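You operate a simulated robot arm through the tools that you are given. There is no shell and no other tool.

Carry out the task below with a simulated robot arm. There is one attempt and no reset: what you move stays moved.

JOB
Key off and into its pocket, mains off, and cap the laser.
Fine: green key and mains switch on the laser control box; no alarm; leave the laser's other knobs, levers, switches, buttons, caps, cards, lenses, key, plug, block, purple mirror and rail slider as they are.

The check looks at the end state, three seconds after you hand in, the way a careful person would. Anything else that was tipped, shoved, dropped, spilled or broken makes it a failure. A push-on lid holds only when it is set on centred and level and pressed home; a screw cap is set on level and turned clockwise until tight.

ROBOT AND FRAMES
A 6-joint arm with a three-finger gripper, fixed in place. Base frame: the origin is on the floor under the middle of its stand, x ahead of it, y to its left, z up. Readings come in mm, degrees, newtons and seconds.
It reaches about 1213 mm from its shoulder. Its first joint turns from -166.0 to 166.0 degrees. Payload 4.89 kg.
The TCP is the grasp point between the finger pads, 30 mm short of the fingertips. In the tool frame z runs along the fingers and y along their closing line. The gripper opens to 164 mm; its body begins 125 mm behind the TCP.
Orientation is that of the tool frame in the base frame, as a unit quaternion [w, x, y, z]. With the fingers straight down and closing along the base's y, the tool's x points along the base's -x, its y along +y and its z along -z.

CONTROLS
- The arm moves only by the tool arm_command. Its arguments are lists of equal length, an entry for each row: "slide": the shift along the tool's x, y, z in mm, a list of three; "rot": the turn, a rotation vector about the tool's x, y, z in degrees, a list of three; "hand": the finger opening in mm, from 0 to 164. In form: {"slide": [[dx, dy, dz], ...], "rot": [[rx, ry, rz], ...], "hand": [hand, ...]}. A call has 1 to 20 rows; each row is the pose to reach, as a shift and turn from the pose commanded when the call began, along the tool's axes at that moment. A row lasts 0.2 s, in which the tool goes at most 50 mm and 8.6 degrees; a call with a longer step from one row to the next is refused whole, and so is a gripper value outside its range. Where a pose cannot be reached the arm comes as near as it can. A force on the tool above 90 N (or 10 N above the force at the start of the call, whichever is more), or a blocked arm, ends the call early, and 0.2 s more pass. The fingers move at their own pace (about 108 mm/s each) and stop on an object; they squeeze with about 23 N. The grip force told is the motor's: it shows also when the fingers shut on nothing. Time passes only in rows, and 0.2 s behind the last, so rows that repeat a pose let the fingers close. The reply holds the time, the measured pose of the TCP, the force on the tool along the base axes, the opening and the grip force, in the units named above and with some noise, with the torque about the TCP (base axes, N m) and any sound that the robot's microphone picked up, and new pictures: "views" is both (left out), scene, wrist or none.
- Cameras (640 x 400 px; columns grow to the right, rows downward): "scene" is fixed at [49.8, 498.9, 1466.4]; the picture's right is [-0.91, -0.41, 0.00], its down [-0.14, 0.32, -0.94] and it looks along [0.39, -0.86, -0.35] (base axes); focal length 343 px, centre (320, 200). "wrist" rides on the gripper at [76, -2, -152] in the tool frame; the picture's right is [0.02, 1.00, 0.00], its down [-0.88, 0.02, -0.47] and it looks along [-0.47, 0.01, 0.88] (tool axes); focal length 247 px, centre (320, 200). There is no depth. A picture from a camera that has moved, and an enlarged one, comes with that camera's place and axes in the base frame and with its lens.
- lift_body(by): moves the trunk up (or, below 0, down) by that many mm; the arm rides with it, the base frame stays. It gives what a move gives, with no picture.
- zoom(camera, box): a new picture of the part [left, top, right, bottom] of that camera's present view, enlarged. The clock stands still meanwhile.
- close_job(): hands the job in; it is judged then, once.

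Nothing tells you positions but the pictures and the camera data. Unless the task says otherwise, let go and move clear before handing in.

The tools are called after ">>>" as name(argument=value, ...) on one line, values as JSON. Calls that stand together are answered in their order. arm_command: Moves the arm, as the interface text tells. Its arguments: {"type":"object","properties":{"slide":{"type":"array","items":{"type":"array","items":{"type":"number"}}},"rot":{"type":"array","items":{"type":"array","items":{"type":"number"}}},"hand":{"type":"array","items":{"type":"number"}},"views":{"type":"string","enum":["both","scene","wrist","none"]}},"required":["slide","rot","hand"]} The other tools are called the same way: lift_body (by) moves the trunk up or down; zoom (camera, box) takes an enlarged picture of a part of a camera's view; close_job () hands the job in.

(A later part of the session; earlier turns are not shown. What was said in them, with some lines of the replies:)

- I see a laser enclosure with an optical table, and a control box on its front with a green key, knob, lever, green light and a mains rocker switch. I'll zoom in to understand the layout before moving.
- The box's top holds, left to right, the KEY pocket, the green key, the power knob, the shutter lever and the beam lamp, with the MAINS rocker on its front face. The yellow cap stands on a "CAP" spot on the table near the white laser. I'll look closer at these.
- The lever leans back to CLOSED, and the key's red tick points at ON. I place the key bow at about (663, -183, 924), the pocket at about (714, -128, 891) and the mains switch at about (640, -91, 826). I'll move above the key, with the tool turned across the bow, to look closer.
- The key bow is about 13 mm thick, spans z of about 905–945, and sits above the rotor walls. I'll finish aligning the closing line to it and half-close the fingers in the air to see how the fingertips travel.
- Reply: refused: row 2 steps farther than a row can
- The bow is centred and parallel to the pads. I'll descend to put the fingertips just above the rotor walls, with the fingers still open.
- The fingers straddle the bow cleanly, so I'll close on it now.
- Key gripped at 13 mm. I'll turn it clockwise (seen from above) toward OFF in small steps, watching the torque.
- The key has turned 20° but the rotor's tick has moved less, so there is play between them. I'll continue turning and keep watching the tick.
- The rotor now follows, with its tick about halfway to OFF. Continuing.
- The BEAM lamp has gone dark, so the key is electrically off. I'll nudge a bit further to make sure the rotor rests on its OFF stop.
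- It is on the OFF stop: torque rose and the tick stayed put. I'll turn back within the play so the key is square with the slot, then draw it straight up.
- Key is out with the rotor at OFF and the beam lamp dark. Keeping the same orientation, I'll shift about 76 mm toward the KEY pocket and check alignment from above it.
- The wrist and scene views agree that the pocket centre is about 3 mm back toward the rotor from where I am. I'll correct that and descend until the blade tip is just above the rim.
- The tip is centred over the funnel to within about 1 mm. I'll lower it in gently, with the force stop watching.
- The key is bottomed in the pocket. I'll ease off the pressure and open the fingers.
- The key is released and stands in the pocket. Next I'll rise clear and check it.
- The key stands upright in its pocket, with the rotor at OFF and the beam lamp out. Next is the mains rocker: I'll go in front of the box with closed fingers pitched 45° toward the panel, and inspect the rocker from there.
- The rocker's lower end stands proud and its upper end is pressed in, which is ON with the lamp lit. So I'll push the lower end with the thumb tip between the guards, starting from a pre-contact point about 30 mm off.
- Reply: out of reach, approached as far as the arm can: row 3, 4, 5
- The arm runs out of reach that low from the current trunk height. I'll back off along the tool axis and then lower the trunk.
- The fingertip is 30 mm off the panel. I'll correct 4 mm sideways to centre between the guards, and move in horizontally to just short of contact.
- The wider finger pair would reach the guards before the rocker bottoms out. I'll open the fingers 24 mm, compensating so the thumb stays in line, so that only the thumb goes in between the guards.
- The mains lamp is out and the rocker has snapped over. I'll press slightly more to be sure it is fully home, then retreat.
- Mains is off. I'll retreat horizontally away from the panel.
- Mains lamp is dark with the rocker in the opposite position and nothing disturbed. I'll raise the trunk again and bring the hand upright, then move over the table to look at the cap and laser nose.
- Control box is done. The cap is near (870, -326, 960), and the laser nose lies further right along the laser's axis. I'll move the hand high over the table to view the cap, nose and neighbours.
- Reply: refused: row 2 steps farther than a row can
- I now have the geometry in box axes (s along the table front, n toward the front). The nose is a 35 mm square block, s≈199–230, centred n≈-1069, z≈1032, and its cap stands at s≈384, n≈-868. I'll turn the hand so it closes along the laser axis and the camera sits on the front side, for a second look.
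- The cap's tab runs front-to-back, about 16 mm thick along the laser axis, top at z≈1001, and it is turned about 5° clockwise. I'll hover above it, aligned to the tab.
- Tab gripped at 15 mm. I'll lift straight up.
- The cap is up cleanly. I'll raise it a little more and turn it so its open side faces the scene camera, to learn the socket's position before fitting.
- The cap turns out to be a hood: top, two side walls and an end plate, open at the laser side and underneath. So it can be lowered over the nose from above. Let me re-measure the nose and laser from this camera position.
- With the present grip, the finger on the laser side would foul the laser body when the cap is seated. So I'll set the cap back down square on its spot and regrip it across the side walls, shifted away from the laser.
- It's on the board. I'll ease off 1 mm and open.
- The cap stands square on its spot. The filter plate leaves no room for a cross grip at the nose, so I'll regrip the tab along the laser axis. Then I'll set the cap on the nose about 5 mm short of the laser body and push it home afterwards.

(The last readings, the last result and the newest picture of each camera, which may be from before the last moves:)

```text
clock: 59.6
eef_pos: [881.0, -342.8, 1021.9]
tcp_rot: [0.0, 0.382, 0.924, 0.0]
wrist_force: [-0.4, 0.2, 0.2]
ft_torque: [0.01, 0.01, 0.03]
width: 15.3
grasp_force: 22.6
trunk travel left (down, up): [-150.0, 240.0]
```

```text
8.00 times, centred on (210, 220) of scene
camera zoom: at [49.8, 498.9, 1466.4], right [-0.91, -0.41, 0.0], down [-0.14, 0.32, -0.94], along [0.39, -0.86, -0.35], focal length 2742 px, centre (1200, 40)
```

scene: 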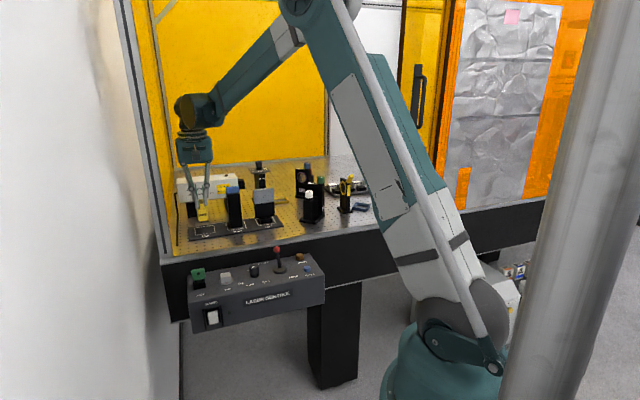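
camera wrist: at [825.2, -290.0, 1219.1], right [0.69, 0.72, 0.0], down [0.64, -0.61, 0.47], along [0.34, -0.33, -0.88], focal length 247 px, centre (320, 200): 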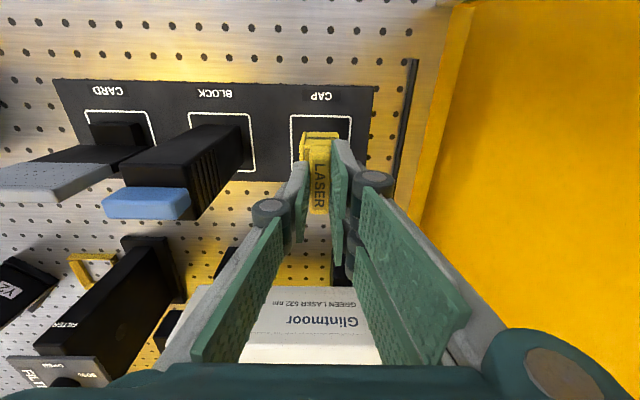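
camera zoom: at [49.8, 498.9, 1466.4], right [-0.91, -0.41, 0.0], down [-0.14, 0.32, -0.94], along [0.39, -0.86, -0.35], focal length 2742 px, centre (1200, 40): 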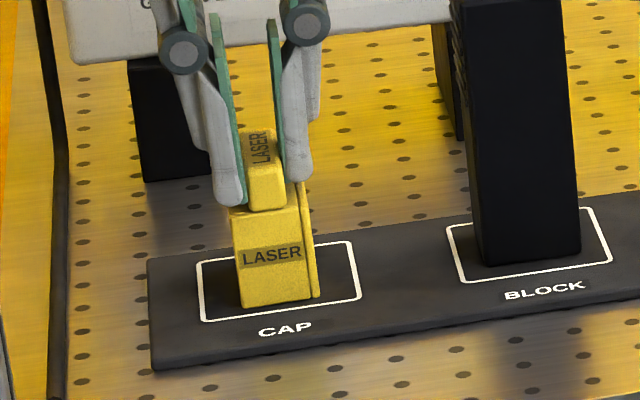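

>>> arm_command(slide=[[0, 0, -5], [0, 0, -20], [0, 0, -50], [0, 0, -90], [0, 0, -135], [0, 0, -178], [0, 0, -178]], rot=[[0, 0, 0], [0, 0, 0], [0, 0, 0], [0, 0, 0], [0, 0, 0], [0, 0, 0], [0, 0, 0]], hand=[5, 5, 5, 5, 5, 5, 5], views="none")

>>> arm_command(slide=[[-28, -24, 0], [-57, -48, 0], [-87, -73, 0], [-117, -98, 0], [-147, -124, 0], [-177, -150, 0], [-197, -168, 0], [-207, -175.6, 0], [-207, -175.6, 0]], rot=[[0, 0, 0], [0, 0, 0], [0, 0, 0], [0, 0, 0], [0, 0, 0], [0, 0, 0], [0, 0, 0], [0, 0, 0], [0, 0, 0]], hand=[5, 5, 5, 5, 5, 5, 5, 5, 5])

>>> zoom(camera="wrist", box=[220, 60, 420, 220])

>>> zoom(camera="scene", box=[210, 125, 290, 205])

```text
clock: 61.2
eef_pos: [879.3, -342.3, 1198.7]
tcp_rot: [0.0, 0.382, 0.924, -0.001]
wrist_force: [0.2, -0.2, -0.2]
ft_torque: [-0.01, -0.03, -0.02]
width: 15.2
grasp_force: 23.1
trunk travel left (down, up): [-150.0, 240.0]
```

```text
clock: 63.2
eef_pos: [904.2, -612.5, 1198.2]
tcp_rot: [0.0, 0.382, 0.924, 0.0]
wrist_force: [0.1, -0.7, -0.5]
ft_torque: [0.03, 0.03, 0.04]
width: 15.2
grasp_force: 22.9
trunk travel left (down, up): [-150.0, 240.0]
camera wrist: at [848.5, -560.3, 1350.5], right [0.69, 0.72, 0.0], down [0.64, -0.61, 0.47], along [0.34, -0.33, -0.88], focal length 247 px, centre (320, 200)
```

scene: 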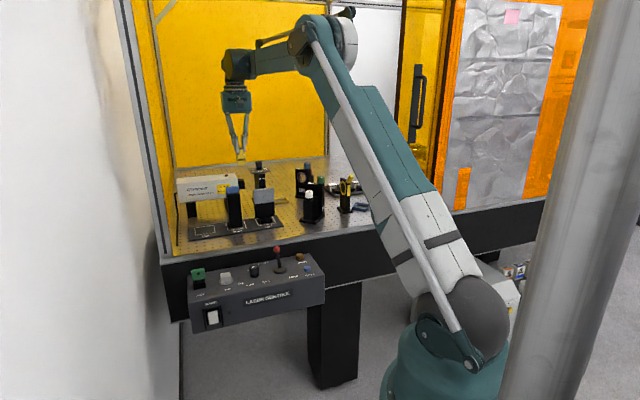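
wrist: 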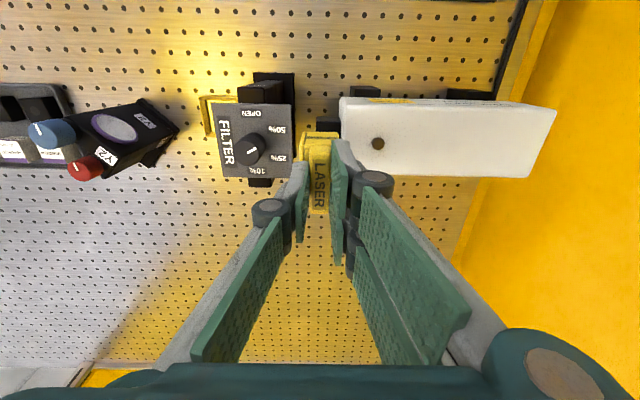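

```text
2.50 times, centred on (320, 140) of wrist
camera zoom: at [848.5, -560.3, 1350.5], right [0.69, 0.72, 0.0], down [0.64, -0.61, 0.47], along [0.34, -0.33, -0.88], focal length 617 px, centre (320, 350)
```

zoom: 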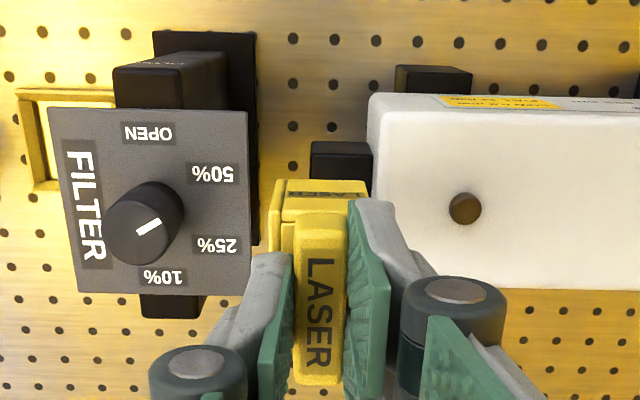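

```text
5.00 times, centred on (250, 165) of scene
camera zoom: at [49.8, 498.9, 1466.4], right [-0.91, -0.41, 0.0], down [-0.14, 0.32, -0.94], along [0.39, -0.86, -0.35], focal length 1714 px, centre (670, 375)
```

zoom: 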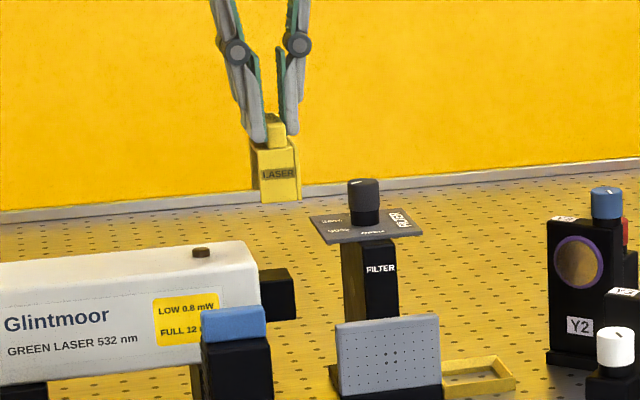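

>>> zoom(camera="wrist", box=[290, 95, 370, 175])

```text
5.00 times, centred on (330, 135) of wrist
camera zoom: at [848.5, -560.3, 1350.5], right [0.69, 0.72, 0.0], down [0.64, -0.61, 0.47], along [0.34, -0.33, -0.88], focal length 1235 px, centre (270, 525)
```

zoom: 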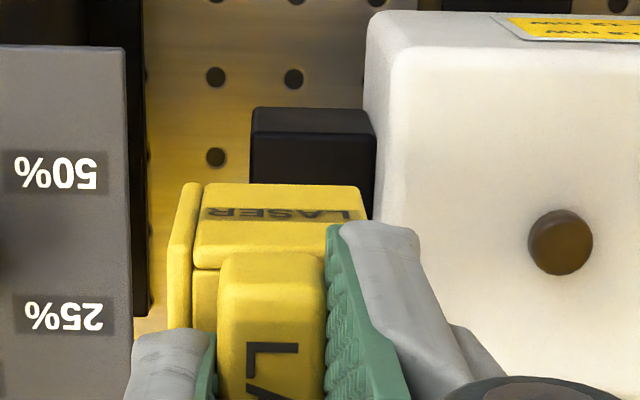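

The view confirms alignment: the nose end lies under the cap, with about 3 mm between the left finger and the laser's end face. I'll lower until the side walls straddle the nose, then check.

>>> arm_command(slide=[[0.7, 0, 20], [0.7, 0, 40], [0.7, 0, 58], [0.7, 0, 72], [0.7, 0, 82], [0.7, 0, 82]], rot=[[0, 0, 0], [0, 0, 0], [0, 0, 0], [0, 0, 0], [0, 0, 0], [0, 0, 0]], hand=[5, 5, 5, 5, 5, 5], views="none")

>>> zoom(camera="wrist", box=[270, 90, 390, 190])

>>> zoom(camera="scene", box=[225, 155, 265, 195])

```text
clock: 64.6
eef_pos: [902.5, -612.6, 1114.8]
tcp_rot: [0.0, 0.381, 0.924, 0.001]
wrist_force: [-0.6, 0.1, -0.8]
ft_torque: [0.03, 0.02, 0.0]
width: 15.3
grasp_force: 23.6
trunk travel left (down, up): [-150.0, 240.0]
```

```text
4.00 times, centred on (330, 140) of wrist
camera zoom: at [847.4, -559.6, 1268.4], right [0.69, 0.72, 0.0], down [0.64, -0.61, 0.47], along [0.34, -0.33, -0.88], focal length 988 px, centre (280, 440)
```

zoom: 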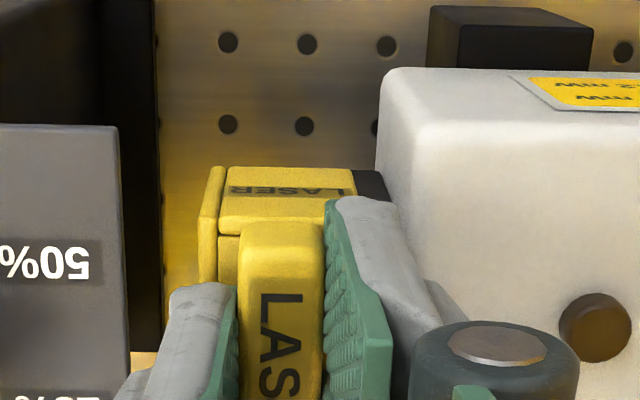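

```text
10.00 times, centred on (245, 175) of scene
camera zoom: at [49.8, 498.9, 1466.4], right [-0.91, -0.41, 0.0], down [-0.14, 0.32, -0.94], along [0.39, -0.86, -0.35], focal length 3428 px, centre (1070, 450)
```

zoom: 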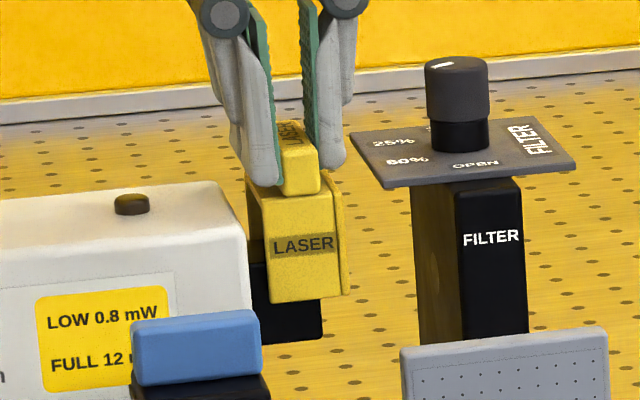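

>>> arm_command(slide=[[0, 0, 5], [0, 0, 10], [0, 0, 14], [0, 0, 16], [0, 0, 16]], rot=[[0, 0, 0], [0, 0, 0], [0, 0, 0], [0, 0, 0], [0, 0, 0]], hand=[5, 5, 5, 5, 5], views="none")

>>> zoom(camera="wrist", box=[270, 90, 390, 190])

>>> zoom(camera="scene", box=[225, 155, 265, 195])

```text
clock: 65.8
eef_pos: [901.3, -613.2, 1100.6]
tcp_rot: [-0.001, 0.382, 0.924, 0.0]
wrist_force: [-0.5, -0.6, -0.6]
ft_torque: [0.02, -0.04, -0.02]
width: 14.8
grasp_force: 23.2
trunk travel left (down, up): [-150.0, 240.0]
```

```text
4.00 times, centred on (330, 140) of wrist
camera zoom: at [847.5, -559.3, 1252.7], right [0.69, 0.72, 0.0], down [0.64, -0.61, 0.47], along [0.34, -0.33, -0.88], focal length 988 px, centre (280, 440)
```

zoom: 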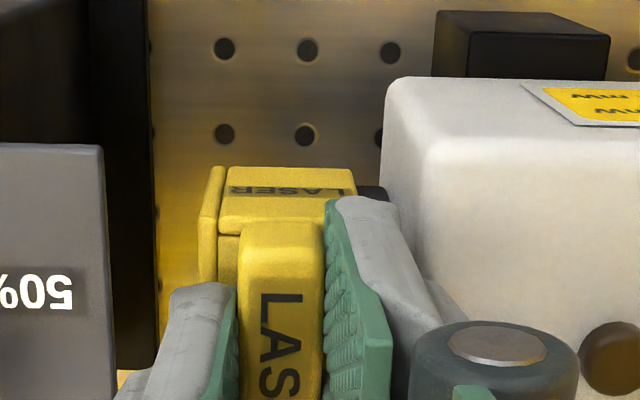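

```text
10.00 times, centred on (245, 175) of scene
camera zoom: at [49.8, 498.9, 1466.4], right [-0.91, -0.41, 0.0], down [-0.14, 0.32, -0.94], along [0.39, -0.86, -0.35], focal length 3428 px, centre (1070, 450)
```

zoom: 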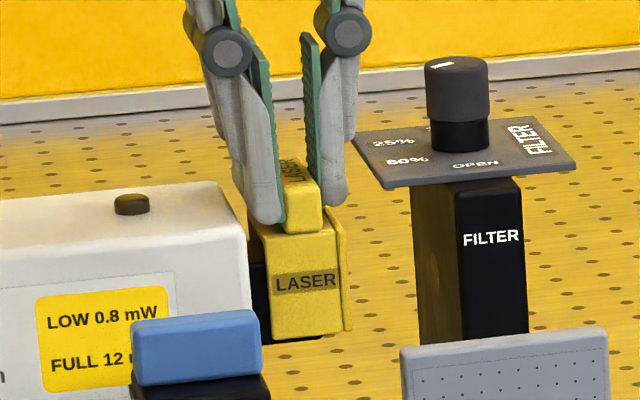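

>>> arm_command(slide=[[0, 0, 1], [0, 0, 2], [0, 0, 2]], rot=[[0, 0, 0], [0, 0, 0], [0, 0, 0]], hand=[5, 5, 5], views="none")

```text
clock: 66.6
eef_pos: [902.3, -612.5, 1098.5]
tcp_rot: [0.0, 0.382, 0.924, 0.0]
wrist_force: [0.3, -0.4, -0.7]
ft_torque: [-0.01, 0.01, 0.0]
width: 15.3
grasp_force: 23.2
trunk travel left (down, up): [-150.0, 240.0]
```

>>> arm_command(slide=[[0, 0, 1], [0, 0, 2], [0, 0, 2]], rot=[[0, 0, 0], [0, 0, 0], [0, 0, 0]], hand=[5, 5, 5], views="none")

>>> zoom(camera="scene", box=[235, 165, 260, 195])

```text
clock: 67.4
eef_pos: [901.9, -612.9, 1096.6]
tcp_rot: [0.0, 0.382, 0.924, 0.0]
wrist_force: [-0.4, 0.0, -0.7]
ft_torque: [0.01, 0.02, 0.0]
width: 15.1
grasp_force: 22.7
trunk travel left (down, up): [-150.0, 240.0]
```

```text
13.33 times, centred on (248, 180) of scene
camera zoom: at [49.8, 498.9, 1466.4], right [-0.91, -0.41, 0.0], down [-0.14, 0.32, -0.94], along [0.39, -0.86, -0.35], focal length 4570 px, centre (1287, 467)
```

zoom: 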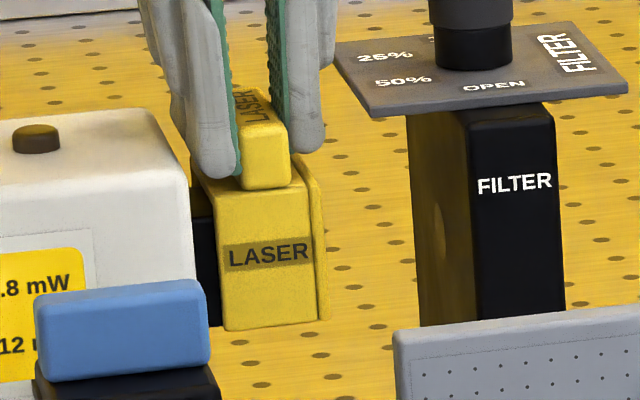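

>>> arm_command(slide=[[0, 0, 0.8], [0, 0, 1.6], [0, 0, 1.6]], rot=[[0, 0, 0], [0, 0, 0], [0, 0, 0]], hand=[5, 5, 5], views="none")

```text
clock: 68.2
eef_pos: [903.7, -612.6, 1093.8]
tcp_rot: [0.0, 0.382, 0.924, -0.001]
wrist_force: [-0.5, 0.0, -0.4]
ft_torque: [0.01, -0.02, 0.0]
width: 14.9
grasp_force: 23.3
trunk travel left (down, up): [-150.0, 240.0]
```

>>> arm_command(slide=[[0, 0, 0.8], [0, 0, 1.6], [0, 0, 1.6]], rot=[[0, 0, 0], [0, 0, 0], [0, 0, 0]], hand=[5, 5, 5], views="none")

>>> zoom(camera="scene", box=[235, 165, 260, 195])

>>> zoom(camera="wrist", box=[270, 90, 390, 190])

```text
clock: 69.0
eef_pos: [902.4, -612.7, 1094.0]
tcp_rot: [0.0, 0.382, 0.924, 0.0]
wrist_force: [-0.3, -0.3, -1.0]
ft_torque: [0.0, -0.01, 0.01]
width: 15.4
grasp_force: 22.5
trunk travel left (down, up): [-150.0, 240.0]
```

```text
13.33 times, centred on (248, 180) of scene
camera zoom: at [49.8, 498.9, 1466.4], right [-0.91, -0.41, 0.0], down [-0.14, 0.32, -0.94], along [0.39, -0.86, -0.35], focal length 4570 px, centre (1287, 467)
```

zoom: 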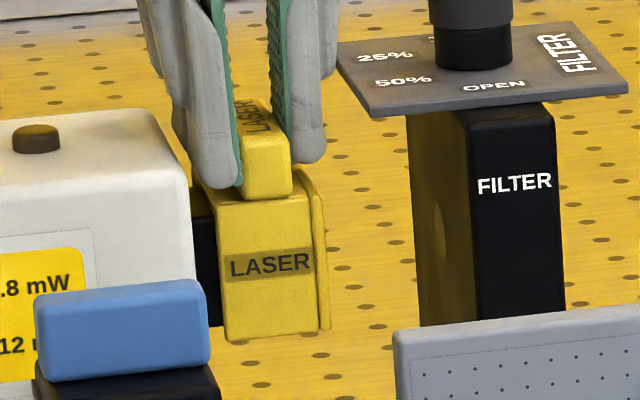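

```text
4.00 times, centred on (330, 140) of wrist
camera zoom: at [847.5, -559.5, 1245.6], right [0.69, 0.72, 0.0], down [0.64, -0.61, 0.47], along [0.34, -0.33, -0.88], focal length 988 px, centre (280, 440)
```

zoom: 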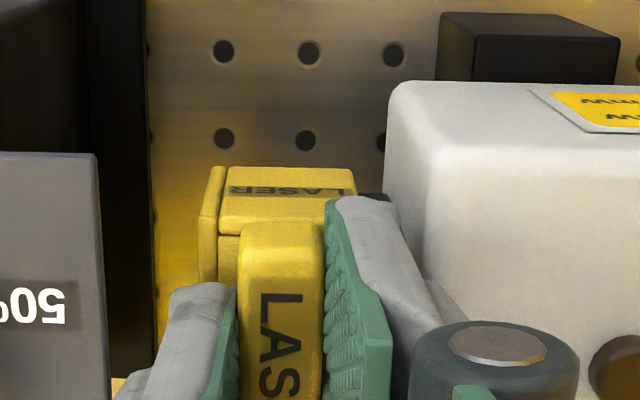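

>>> arm_command(slide=[[0, 0, 0.8], [0, 0, 1.6], [0, 0, 1.6]], rot=[[0, 0, 0], [0, 0, 0], [0, 0, 0]], hand=[5, 5, 5], views="none")

```text
clock: 69.8
eef_pos: [902.9, -611.2, 1090.9]
tcp_rot: [0.0, 0.382, 0.924, 0.0]
wrist_force: [3.3, -2.4, 16.7]
ft_torque: [-0.06, -0.15, -0.02]
width: 15.1
grasp_force: 22.9
trunk travel left (down, up): [-150.0, 240.0]
```

The hood rests on the nose. I'll ease off, open the fingers only slightly so as not to touch the laser body, and lift out.

>>> arm_command(slide=[[0, 0, -1], [0, 0, -1], [0, 0, -1], [0, -0.5, -1], [0, -0.5, -1]], rot=[[0, 0, 0], [0, 0, 0], [0, 0, 0], [0, 0, 0], [0, 0, 0]], hand=[5, 17, 18.5, 18.5, 18.5], views="none")

>>> zoom(camera="scene", box=[235, 165, 260, 195])

>>> zoom(camera="wrist", box=[270, 90, 390, 190])

```text
clock: 71.0
eef_pos: [902.0, -612.3, 1093.0]
tcp_rot: [0.001, 0.382, 0.924, 0.0]
wrist_force: [0.1, 0.9, -0.5]
ft_torque: [0.01, -0.01, -0.02]
width: 18.6
grasp_force: 0.1
trunk travel left (down, up): [-150.0, 240.0]
```

```text
13.33 times, centred on (248, 180) of scene
camera zoom: at [49.8, 498.9, 1466.4], right [-0.91, -0.41, 0.0], down [-0.14, 0.32, -0.94], along [0.39, -0.86, -0.35], focal length 4570 px, centre (1287, 467)
```

zoom: 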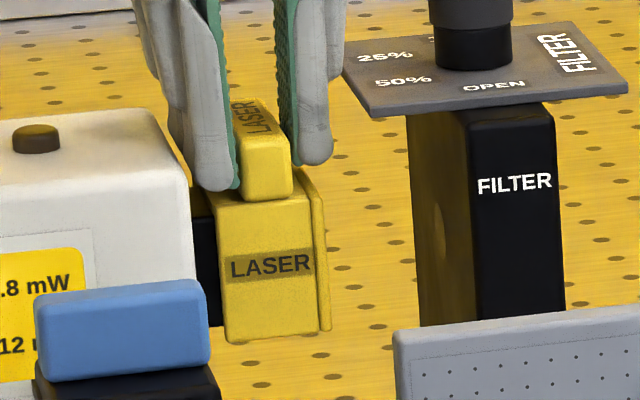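

```text
4.00 times, centred on (330, 140) of wrist
camera zoom: at [847.0, -559.5, 1245.2], right [0.69, 0.72, 0.0], down [0.64, -0.61, 0.47], along [0.34, -0.33, -0.88], focal length 988 px, centre (280, 440)
```

zoom: 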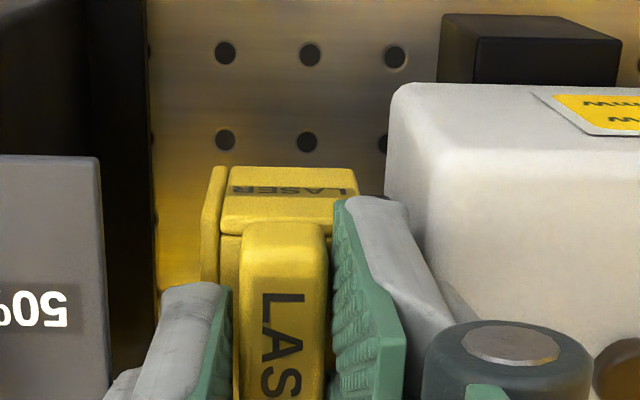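

>>> arm_command(slide=[[0, 0, -4], [0, 0, -10], [0, 0, -20], [0, 0, -35], [0, 0, -55], [0, 0, -80]], rot=[[0, 0, 0], [0, 0, 0], [0, 0, 0], [0, 0, 0], [0, 0, 0], [0, 0, 0]], hand=[18.5, 18.5, 18.5, 18.5, 18.5, 18.5])

>>> zoom(camera="scene", box=[235, 165, 260, 195])

>>> zoom(camera="wrist", box=[260, 90, 400, 190])

```text
clock: 72.4
eef_pos: [902.6, -613.3, 1172.2]
tcp_rot: [0.0, 0.381, 0.924, 0.0]
wrist_force: [0.9, -0.7, -0.7]
ft_torque: [0.05, 0.04, 0.02]
width: 18.4
grasp_force: 0.0
trunk travel left (down, up): [-150.0, 240.0]
camera wrist: at [847.3, -560.7, 1325.2], right [0.69, 0.72, 0.0], down [0.64, -0.61, 0.47], along [0.34, -0.33, -0.88], focal length 247 px, centre (320, 200)
```

scene: 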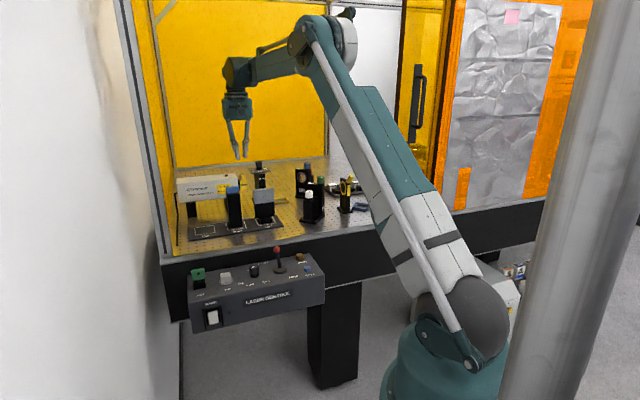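
wrist: 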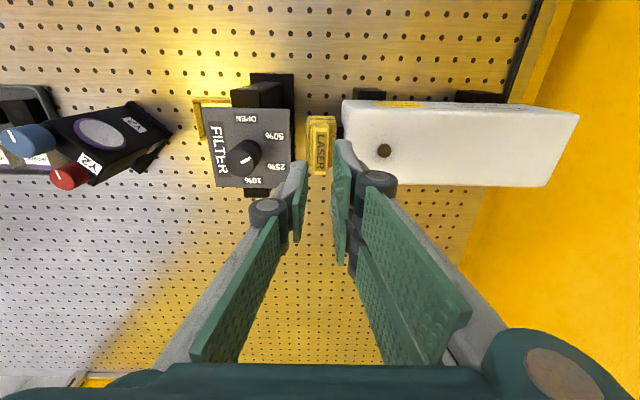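

```text
13.33 times, centred on (248, 180) of scene
camera zoom: at [49.8, 498.9, 1466.4], right [-0.91, -0.41, 0.0], down [-0.14, 0.32, -0.94], along [0.39, -0.86, -0.35], focal length 4570 px, centre (1287, 467)
```

zoom: 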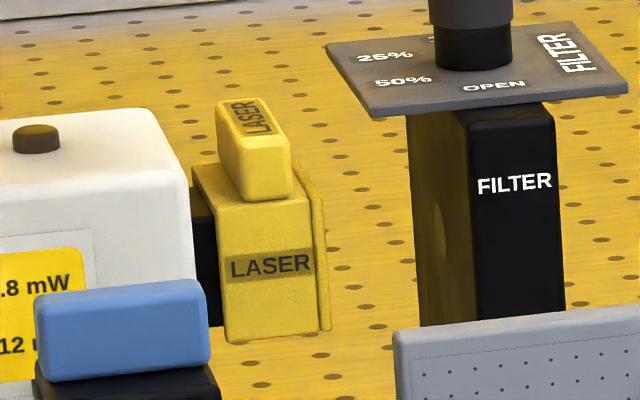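

```text
4.00 times, centred on (330, 140) of wrist
camera zoom: at [847.3, -560.7, 1325.2], right [0.69, 0.72, 0.0], down [0.64, -0.61, 0.47], along [0.34, -0.33, -0.88], focal length 988 px, centre (280, 440)
```

zoom: 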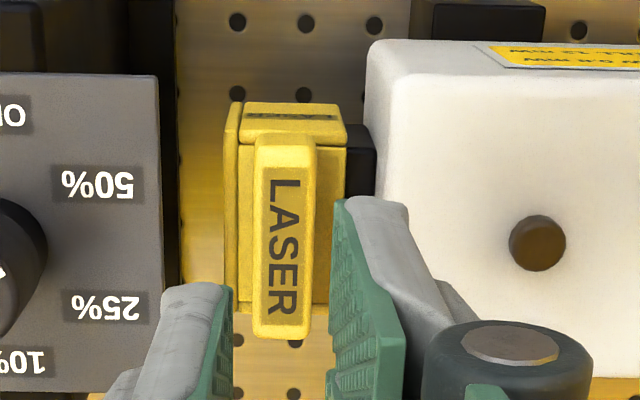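

The cap sits level on the nose, about 7 mm short of the laser face. I'll close the fingers, press lightly on the tab top and slide the cap toward the laser, staying clear of the laser body and filter plate.

>>> arm_command(slide=[[0, 0.5, 0], [0, 0.5, 0], [0, 0.5, 20], [0, 0.5, 40], [0, 0.5, 55], [0, 0.5, 61], [0, 0.5, 61]], rot=[[0, 0, 0], [0, 0, 0], [0, 0, 0], [0, 0, 0], [0, 0, 0], [0, 0, 0], [0, 0, 0]], hand=[8, 0, 0, 0, 0, 0, 0], views="none")

>>> zoom(camera="scene", box=[230, 155, 265, 195])

>>> zoom(camera="wrist", box=[260, 90, 400, 200])

```text
clock: 74.0
eef_pos: [903.1, -613.2, 1111.6]
tcp_rot: [0.0, 0.381, 0.925, 0.0]
wrist_force: [-0.3, 0.0, -0.1]
ft_torque: [-0.01, -0.01, 0.05]
width: 0.0
grasp_force: 22.7
trunk travel left (down, up): [-150.0, 240.0]
```

```text
10.00 times, centred on (248, 175) of scene
camera zoom: at [49.8, 498.9, 1466.4], right [-0.91, -0.41, 0.0], down [-0.14, 0.32, -0.94], along [0.39, -0.86, -0.35], focal length 3428 px, centre (1045, 450)
```

zoom: 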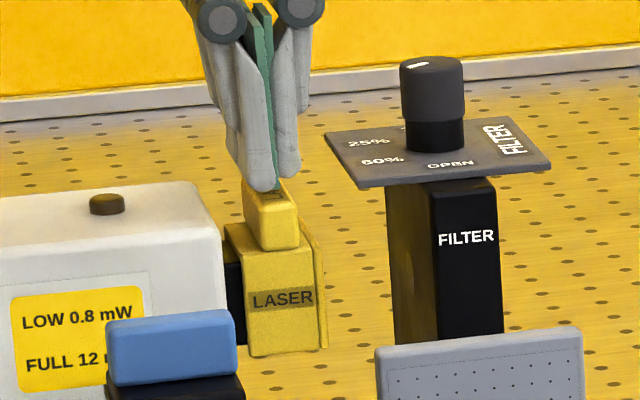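

```text
3.64 times, centred on (330, 145) of wrist
camera zoom: at [847.1, -559.4, 1263.8], right [0.69, 0.72, 0.0], down [0.64, -0.61, 0.47], along [0.34, -0.33, -0.88], focal length 898 px, centre (284, 400)
```

zoom: 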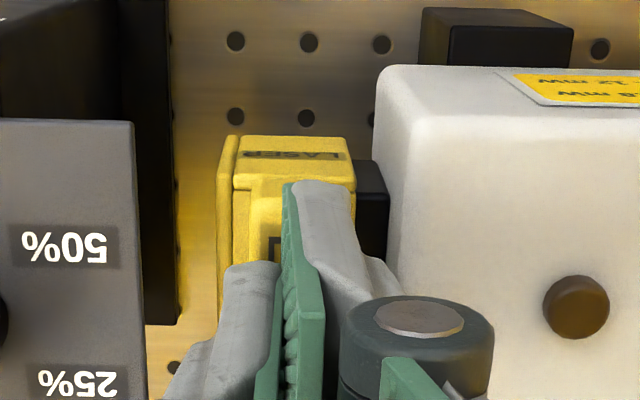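

>>> arm_command(slide=[[0, 0, 2], [0, 0, 4], [0, 0, 6], [0, 0, 6]], rot=[[0, 0, 0], [0, 0, 0], [0, 0, 0], [0, 0, 0]], hand=[0, 0, 0, 0], views="none")

```text
clock: 75.0
eef_pos: [902.5, -612.6, 1105.4]
tcp_rot: [0.001, 0.382, 0.924, 0.0]
wrist_force: [1.1, 0.2, -1.1]
ft_torque: [-0.01, 0.01, -0.01]
width: 0.0
grasp_force: 23.2
trunk travel left (down, up): [-150.0, 240.0]
```

>>> arm_command(slide=[[0, 0, 1], [0, 0, 2], [0, 0, 2]], rot=[[0, 0, 0], [0, 0, 0], [0, 0, 0]], hand=[0, 0, 0], views="none")

```text
clock: 75.8
eef_pos: [903.2, -613.9, 1103.7]
tcp_rot: [0.0, 0.382, 0.924, 0.0]
wrist_force: [0.6, -0.4, 0.8]
ft_torque: [0.03, 0.01, 0.02]
width: 0.1
grasp_force: 22.7
trunk travel left (down, up): [-150.0, 240.0]
```

>>> arm_command(slide=[[0, 0, 0.7], [0, 0, 1.4], [0, 0, 1.4]], rot=[[0, 0, 0], [0, 0, 0], [0, 0, 0]], hand=[0, 0, 0], views="none")

```text
clock: 76.6
eef_pos: [902.9, -612.1, 1103.0]
tcp_rot: [0.0, 0.382, 0.924, -0.001]
wrist_force: [2.7, -2.3, 14.0]
ft_torque: [-0.02, -0.06, -0.04]
width: 6.1
grasp_force: 23.3
trunk travel left (down, up): [-150.0, 240.0]
```

>>> zoom(camera="scene", box=[230, 155, 265, 195])

>>> zoom(camera="wrist", box=[260, 90, 400, 200])

```text
10.00 times, centred on (248, 175) of scene
camera zoom: at [49.8, 498.9, 1466.4], right [-0.91, -0.41, 0.0], down [-0.14, 0.32, -0.94], along [0.39, -0.86, -0.35], focal length 3428 px, centre (1045, 450)
```

zoom: 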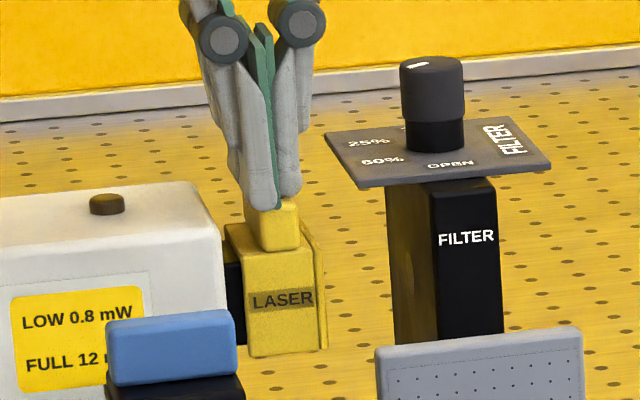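

```text
3.64 times, centred on (330, 145) of wrist
camera zoom: at [846.9, -559.1, 1255.6], right [0.69, 0.72, 0.0], down [0.64, -0.61, 0.47], along [0.34, -0.33, -0.88], focal length 898 px, centre (284, 400)
```

zoom: 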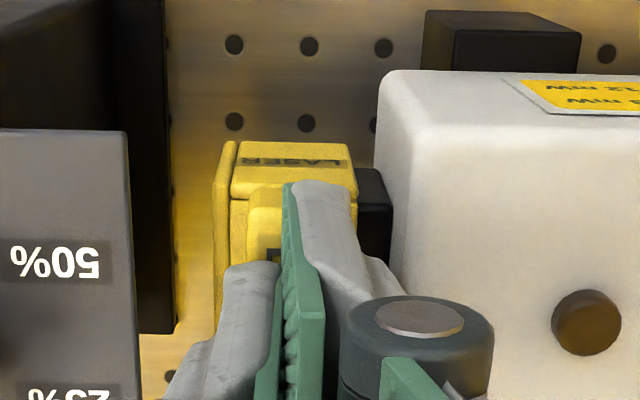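

>>> arm_command(slide=[[0, 1, -0.3], [0, 2, -0.3], [0, 3, -0.3], [0, 3, -0.3]], rot=[[0, 0, 0], [0, 0, 0], [0, 0, 0], [0, 0, 0]], hand=[0, 0, 0, 0], views="none")

>>> zoom(camera="scene", box=[230, 155, 265, 195])

>>> zoom(camera="wrist", box=[260, 90, 400, 200])

```text
clock: 77.6
eef_pos: [904.0, -610.3, 1103.5]
tcp_rot: [0.0, 0.381, 0.924, 0.0]
wrist_force: [-3.8, -2.7, 13.7]
ft_torque: [-0.05, 0.11, 0.0]
width: 6.0
grasp_force: 22.5
trunk travel left (down, up): [-150.0, 240.0]
```

```text
10.00 times, centred on (248, 175) of scene
camera zoom: at [49.8, 498.9, 1466.4], right [-0.91, -0.41, 0.0], down [-0.14, 0.32, -0.94], along [0.39, -0.86, -0.35], focal length 3428 px, centre (1045, 450)
```

zoom: 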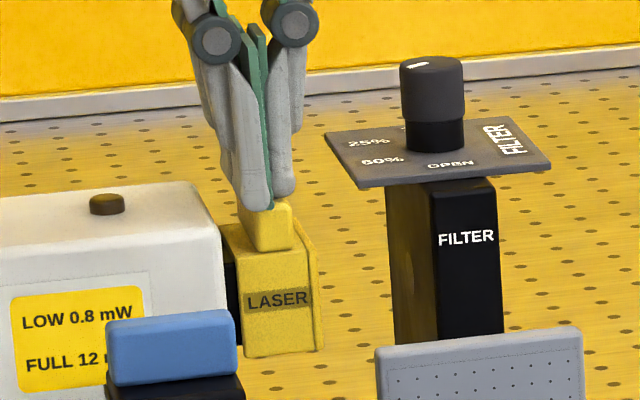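

```text
3.64 times, centred on (330, 145) of wrist
camera zoom: at [849.0, -557.2, 1255.7], right [0.69, 0.72, 0.0], down [0.64, -0.61, 0.47], along [0.34, -0.33, -0.88], focal length 898 px, centre (284, 400)
```

zoom: 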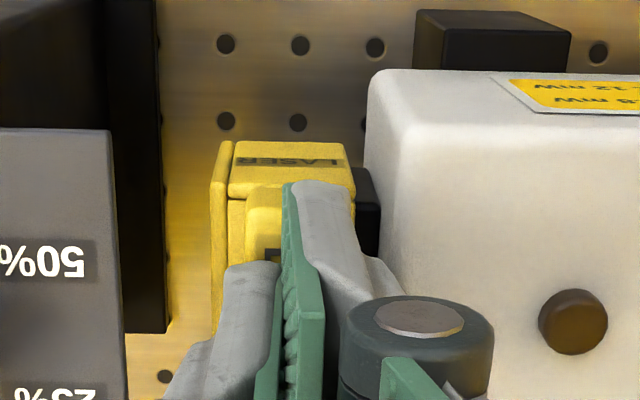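

The cap follows, so I'll continue the slide.

>>> arm_command(slide=[[0, 1, 0], [0, 2, 0], [0, 3, 0], [0, 3, 0]], rot=[[0, 0, 0], [0, 0, 0], [0, 0, 0], [0, 0, 0]], hand=[0, 0, 0, 0], views="none")

>>> zoom(camera="scene", box=[230, 155, 265, 195])

>>> zoom(camera="wrist", box=[260, 90, 400, 200])

```text
clock: 78.6
eef_pos: [906.3, -608.6, 1102.8]
tcp_rot: [0.001, 0.381, 0.924, 0.0]
wrist_force: [-2.1, -1.8, 11.9]
ft_torque: [-0.07, 0.03, 0.04]
width: 6.0
grasp_force: 23.2
trunk travel left (down, up): [-150.0, 240.0]
```

```text
10.00 times, centred on (248, 175) of scene
camera zoom: at [49.8, 498.9, 1466.4], right [-0.91, -0.41, 0.0], down [-0.14, 0.32, -0.94], along [0.39, -0.86, -0.35], focal length 3428 px, centre (1045, 450)
```

zoom: 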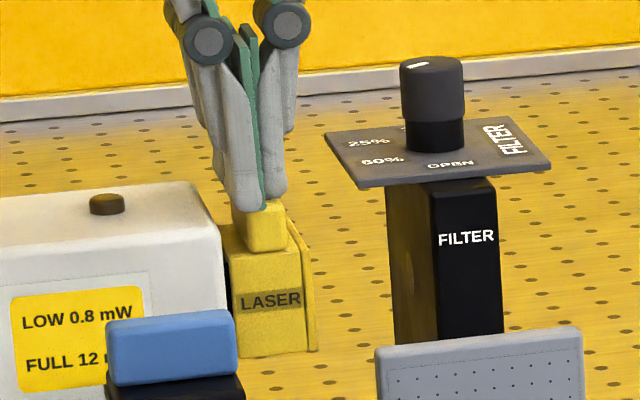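

```text
3.64 times, centred on (330, 145) of wrist
camera zoom: at [851.3, -554.9, 1255.7], right [0.69, 0.72, 0.0], down [0.64, -0.61, 0.47], along [0.34, -0.33, -0.88], focal length 898 px, centre (284, 400)
```

zoom: 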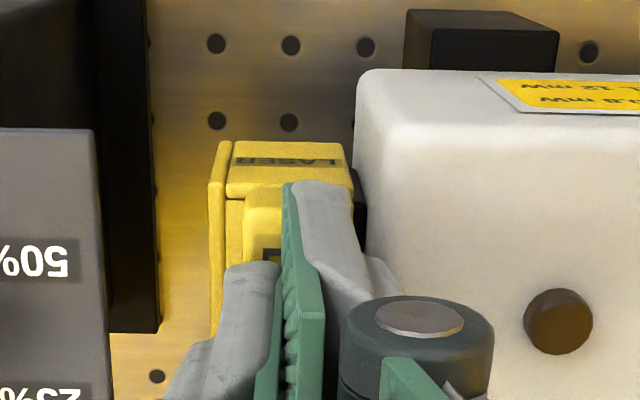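

>>> arm_command(slide=[[0, 0.8, 0], [0, 1.6, 0], [0, 2.4, 0], [0, 2.4, 0]], rot=[[0, 0, 0], [0, 0, 0], [0, 0, 0], [0, 0, 0]], hand=[0, 0, 0, 0], views="none")

>>> zoom(camera="scene", box=[230, 155, 265, 195])

>>> zoom(camera="wrist", box=[260, 90, 400, 200])

```text
clock: 79.6
eef_pos: [908.6, -606.0, 1103.2]
tcp_rot: [0.0, 0.382, 0.924, -0.001]
wrist_force: [-2.9, -3.1, 13.4]
ft_torque: [-0.04, 0.12, 0.01]
width: 6.0
grasp_force: 22.8
trunk travel left (down, up): [-150.0, 240.0]
```

```text
10.00 times, centred on (248, 175) of scene
camera zoom: at [49.8, 498.9, 1466.4], right [-0.91, -0.41, 0.0], down [-0.14, 0.32, -0.94], along [0.39, -0.86, -0.35], focal length 3428 px, centre (1045, 450)
```

zoom: 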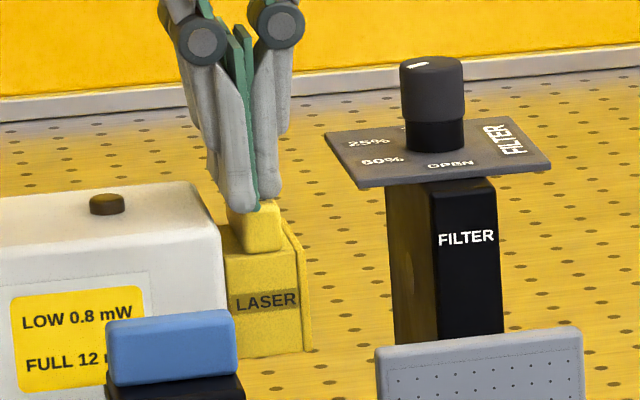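

```text
3.64 times, centred on (330, 145) of wrist
camera zoom: at [852.8, -553.1, 1255.6], right [0.69, 0.72, 0.0], down [0.64, -0.61, 0.47], along [0.34, -0.33, -0.88], focal length 898 px, centre (284, 400)
```

zoom: 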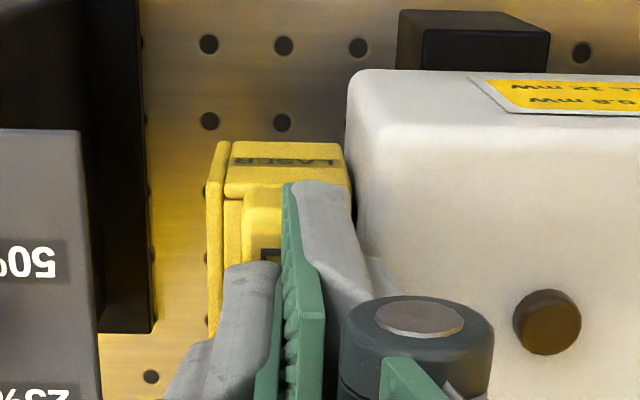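

>>> arm_command(slide=[[0, 0.5, 0], [0, 1, 0], [0, 1, 0]], rot=[[0, 0, 0], [0, 0, 0], [0, 0, 0]], hand=[0, 0, 0], views="none")

>>> zoom(camera="scene", box=[235, 165, 260, 195])

>>> zoom(camera="wrist", box=[290, 110, 370, 180])

```text
clock: 80.4
eef_pos: [907.9, -605.5, 1103.9]
tcp_rot: [-0.001, 0.382, 0.924, 0.0]
wrist_force: [-2.5, -3.2, 15.0]
ft_torque: [-0.08, 0.04, 0.01]
width: 6.0
grasp_force: 23.3
trunk travel left (down, up): [-150.0, 240.0]
```

```text
13.33 times, centred on (248, 180) of scene
camera zoom: at [49.8, 498.9, 1466.4], right [-0.91, -0.41, 0.0], down [-0.14, 0.32, -0.94], along [0.39, -0.86, -0.35], focal length 4570 px, centre (1287, 467)
```

zoom: 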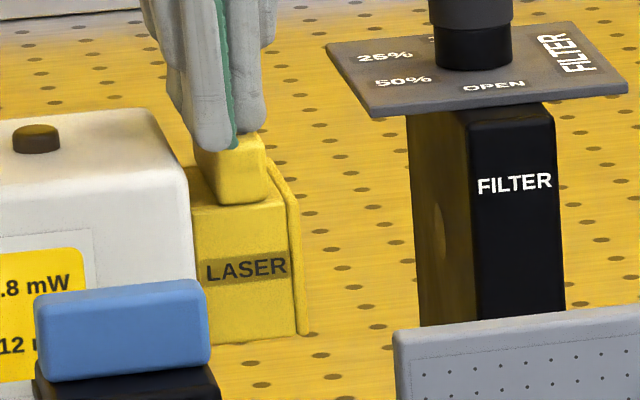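

```text
5.71 times, centred on (330, 145) of wrist
camera zoom: at [853.3, -552.4, 1255.6], right [0.69, 0.72, 0.0], down [0.64, -0.61, 0.47], along [0.34, -0.33, -0.88], focal length 1411 px, centre (263, 514)
```

zoom: 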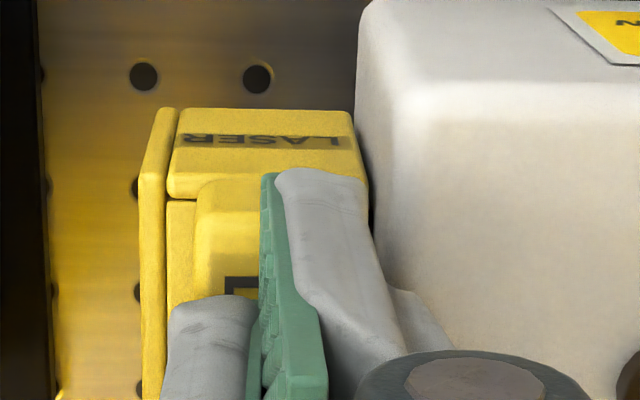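

The cap is now flush against the laser face and level. I'll give it a firmer press straight down to seat it.

>>> arm_command(slide=[[0, 0, 0.8], [0, 0, 1.6], [0, 0, 1.6]], rot=[[0, 0, 0], [0, 0, 0], [0, 0, 0]], hand=[0, 0, 0], views="none")

>>> zoom(camera="scene", box=[235, 165, 260, 195])

```text
clock: 81.2
eef_pos: [908.1, -605.8, 1103.0]
tcp_rot: [0.001, 0.382, 0.924, 0.0]
wrist_force: [4.4, -4.6, 34.2]
ft_torque: [-0.15, -0.21, 0.02]
width: 5.9
grasp_force: 23.1
trunk travel left (down, up): [-150.0, 240.0]
```

```text
13.33 times, centred on (248, 180) of scene
camera zoom: at [49.8, 498.9, 1466.4], right [-0.91, -0.41, 0.0], down [-0.14, 0.32, -0.94], along [0.39, -0.86, -0.35], focal length 4570 px, centre (1287, 467)
```

zoom: 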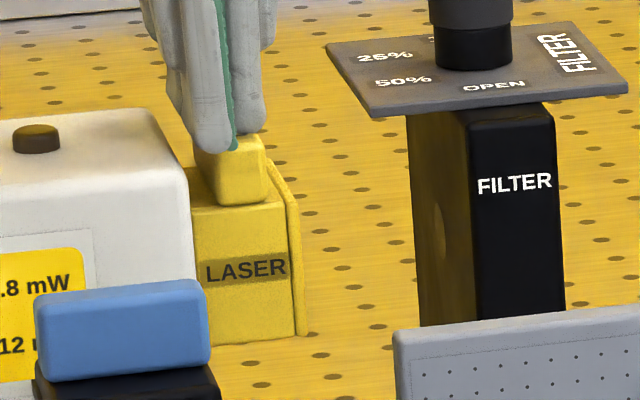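

>>> arm_command(slide=[[0, 0, -2], [0, 0, -5], [0, 0, -12], [0, 0, -25], [0, 0, -45], [0, 0, -70], [0, 0, -95]], rot=[[0, 0, 0], [0, 0, 0], [0, 0, 0], [0, 0, 0], [0, 0, 0], [0, 0, 0], [0, 0, 0]], hand=[0, 0, 0, 0, 0, 0, 0])

>>> zoom(camera="scene", box=[235, 165, 260, 195])

>>> zoom(camera="wrist", box=[270, 80, 390, 190])

```text
clock: 82.8
eef_pos: [909.8, -605.6, 1195.3]
tcp_rot: [0.001, 0.382, 0.924, 0.0]
wrist_force: [0.7, -0.6, -0.1]
ft_torque: [0.05, 0.05, -0.02]
width: 0.0
grasp_force: 23.3
trunk travel left (down, up): [-150.0, 240.0]
camera wrist: at [854.3, -553.3, 1348.1], right [0.69, 0.72, 0.0], down [0.64, -0.61, 0.47], along [0.34, -0.33, -0.88], focal length 247 px, centre (320, 200)
```

scene: 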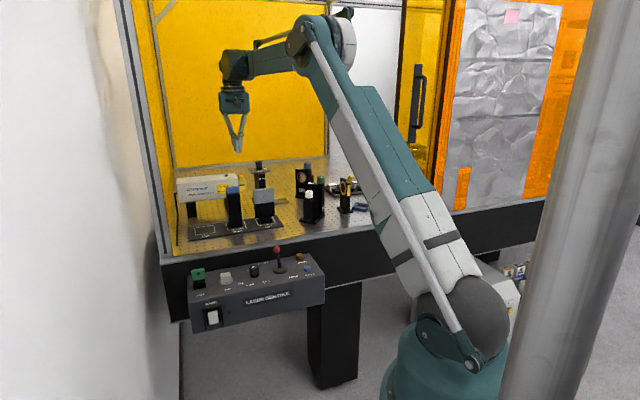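
wrist: 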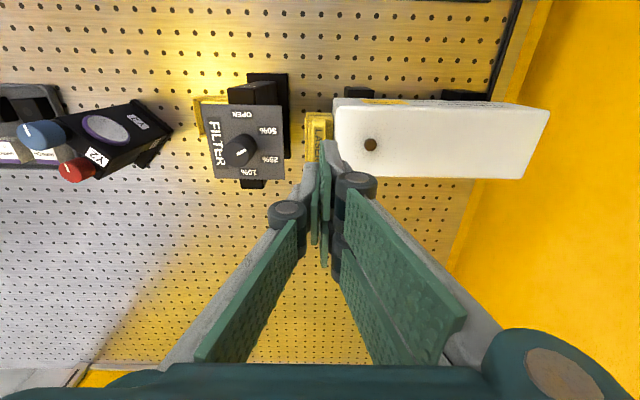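

```text
13.33 times, centred on (248, 180) of scene
camera zoom: at [49.8, 498.9, 1466.4], right [-0.91, -0.41, 0.0], down [-0.14, 0.32, -0.94], along [0.39, -0.86, -0.35], focal length 4570 px, centre (1287, 467)
```

zoom: 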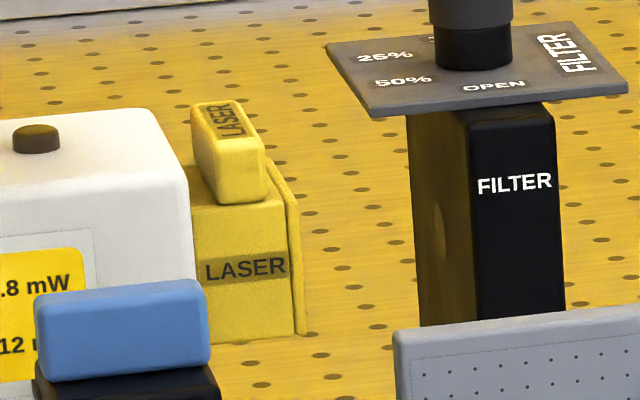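

```text
3.64 times, centred on (330, 135) of wrist
camera zoom: at [854.3, -553.3, 1348.1], right [0.69, 0.72, 0.0], down [0.64, -0.61, 0.47], along [0.34, -0.33, -0.88], focal length 898 px, centre (284, 436)
```

zoom: 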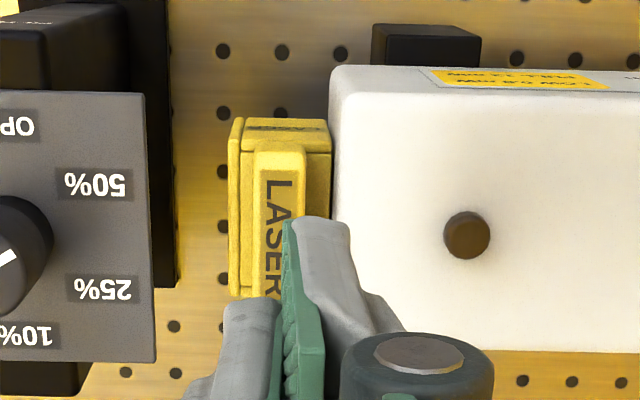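

>>> zoom(camera="scene", box=[238, 172, 256, 192])

>>> zoom(camera="scene", box=[165, 160, 405, 260])

>>> zoom(camera="scene", box=[180, 245, 340, 345])

```text
16.00 times, centred on (247, 182) of scene
camera zoom: at [49.8, 498.9, 1466.4], right [-0.91, -0.41, 0.0], down [-0.14, 0.32, -0.94], along [0.39, -0.86, -0.35], focal length 5484 px, centre (1488, 488)
```

zoom: 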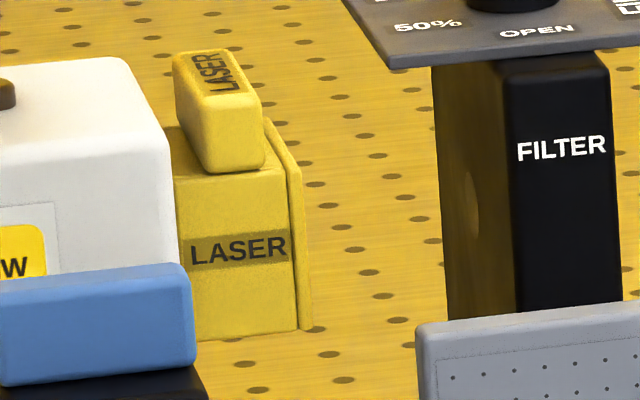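

```text
2.67 times, centred on (285, 210) of scene
camera zoom: at [49.8, 498.9, 1466.4], right [-0.91, -0.41, 0.0], down [-0.14, 0.32, -0.94], along [0.39, -0.86, -0.35], focal length 914 px, centre (413, 173)
```

zoom: 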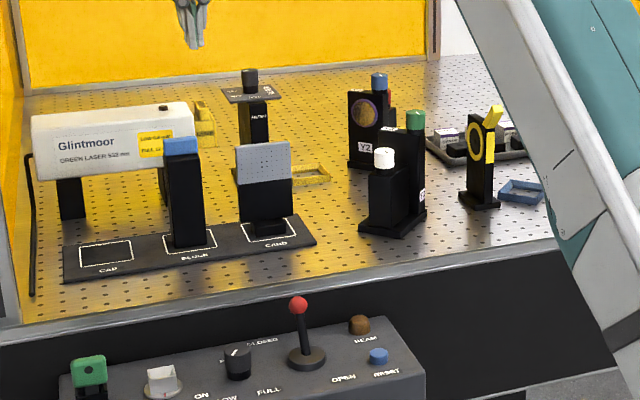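

```text
4.00 times, centred on (260, 295) of scene
camera zoom: at [49.8, 498.9, 1466.4], right [-0.91, -0.41, 0.0], down [-0.14, 0.32, -0.94], along [0.39, -0.86, -0.35], focal length 1371 px, centre (560, -180)
```

zoom: 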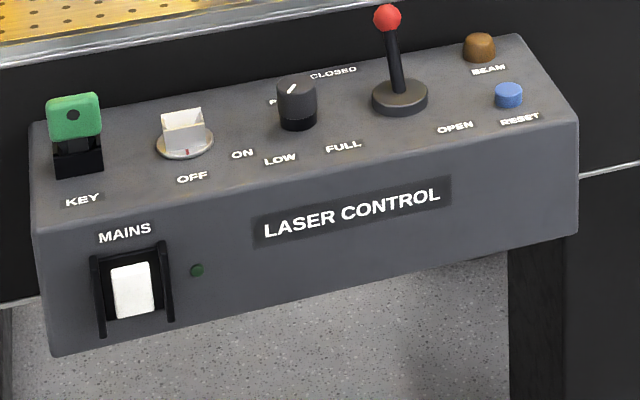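

The cap is flush, level and centred over the nose. The key is in its pocket, the rotor is at OFF, mains is off, the lamps are dark and nothing else has moved. I'll move the arm clear of the bench.

>>> arm_command(slide=[[0, 0, -30], [0, 0, -60], [30, 0, -75], [70, 0, -80], [115, 0, -80], [160, 0, -80], [205, 0, -80], [250, 0, -80], [295, 0, -80], [340, 0, -80], [380, 0, -80]], rot=[[0, 0, 0], [0, 0, 0], [0, 0, 0], [0, 0, 0], [0, 0, 0], [0, 0, 0], [0, 0, 0], [0, 0, 0], [0, 0, 0], [0, 0, 0], [0, 0, 0]], hand=[0, 0, 0, 10, 20, 30, 40, 40, 40, 40, 40])

>>> zoom(camera="scene", box=[165, 160, 285, 250])

>>> zoom(camera="wrist", box=[200, 0, 440, 160])

```text
clock: 85.2
eef_pos: [639.5, -339.6, 1275.0]
tcp_rot: [0.0, 0.383, 0.924, 0.0]
wrist_force: [1.0, -0.8, -0.6]
ft_torque: [0.16, 0.2, -0.01]
width: 40.0
grasp_force: 0.0
trunk travel left (down, up): [-150.0, 240.0]
camera wrist: at [584.3, -286.0, 1428.7], right [0.69, 0.72, 0.0], down [0.64, -0.61, 0.47], along [0.34, -0.33, -0.88], focal length 247 px, centre (320, 200)
```

scene: 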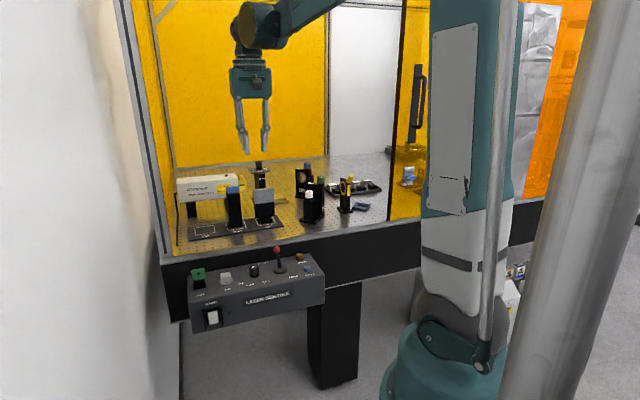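
wrist: 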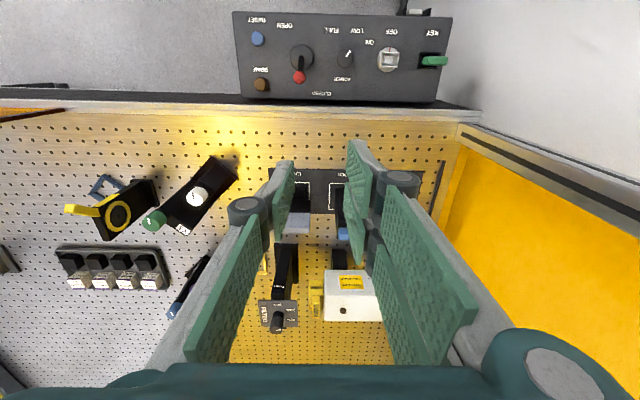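

```text
4.44 times, centred on (225, 205) of scene
camera zoom: at [49.8, 498.9, 1466.4], right [-0.91, -0.41, 0.0], down [-0.14, 0.32, -0.94], along [0.39, -0.86, -0.35], focal length 1523 px, centre (742, 178)
```

zoom: 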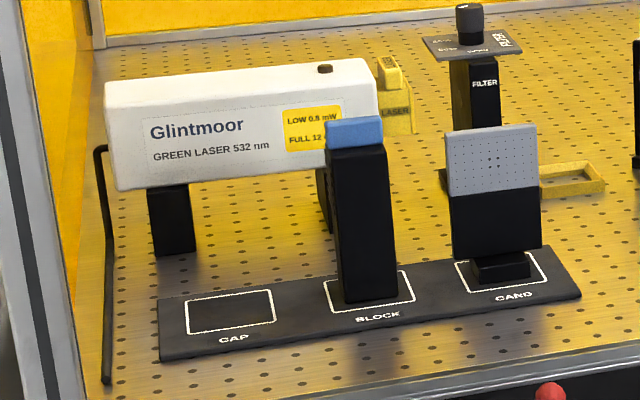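

```text
2.50 times, centred on (320, 80) of wrist
camera zoom: at [584.3, -286.0, 1428.7], right [0.69, 0.72, 0.0], down [0.64, -0.61, 0.47], along [0.34, -0.33, -0.88], focal length 617 px, centre (320, 500)
```

zoom: 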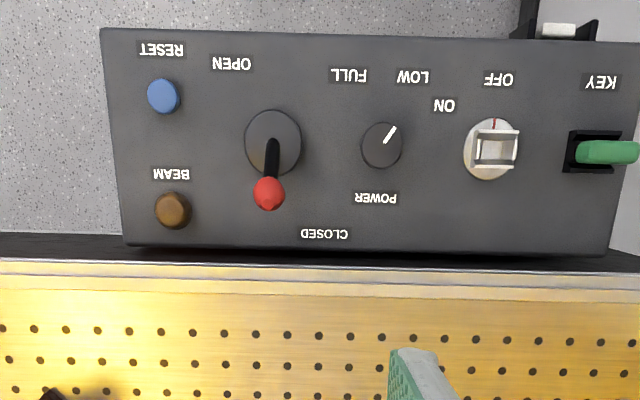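

The cap is on the laser, flush and level. The key stands in its pocket with the rotor tick on OFF, mains is off with its lamp dark, and the lever, knob and bench items look unchanged. The arm is clear, so I'm handing in.

>>> close_job()

```text
The job is handed in.
```

I saw the job through to the end and handed it in; the check's verdict hasn't come back. This is how things stood in the last pictures:

- **Key:** turned to OFF until it hit its stop, drawn out, and standing upright in its pocket. The BEAM lamp is dark.
- **Mains:** the rocker is switched over and its green lamp is out.
- **Cap:** sitting on the laser nose, level and within about 1 mm of centre. It is pushed up to the laser face, and I pressed it down with about 34 N. The cap is a hood, open underneath and on the laser side, so I lowered it over the nose and then slid it the last 7 mm.

No sound or alarm was reported during the run. The lever, knob, reset button and the items on the bench look as they were at the start. The arm is clear of the bench and the hand is empty.
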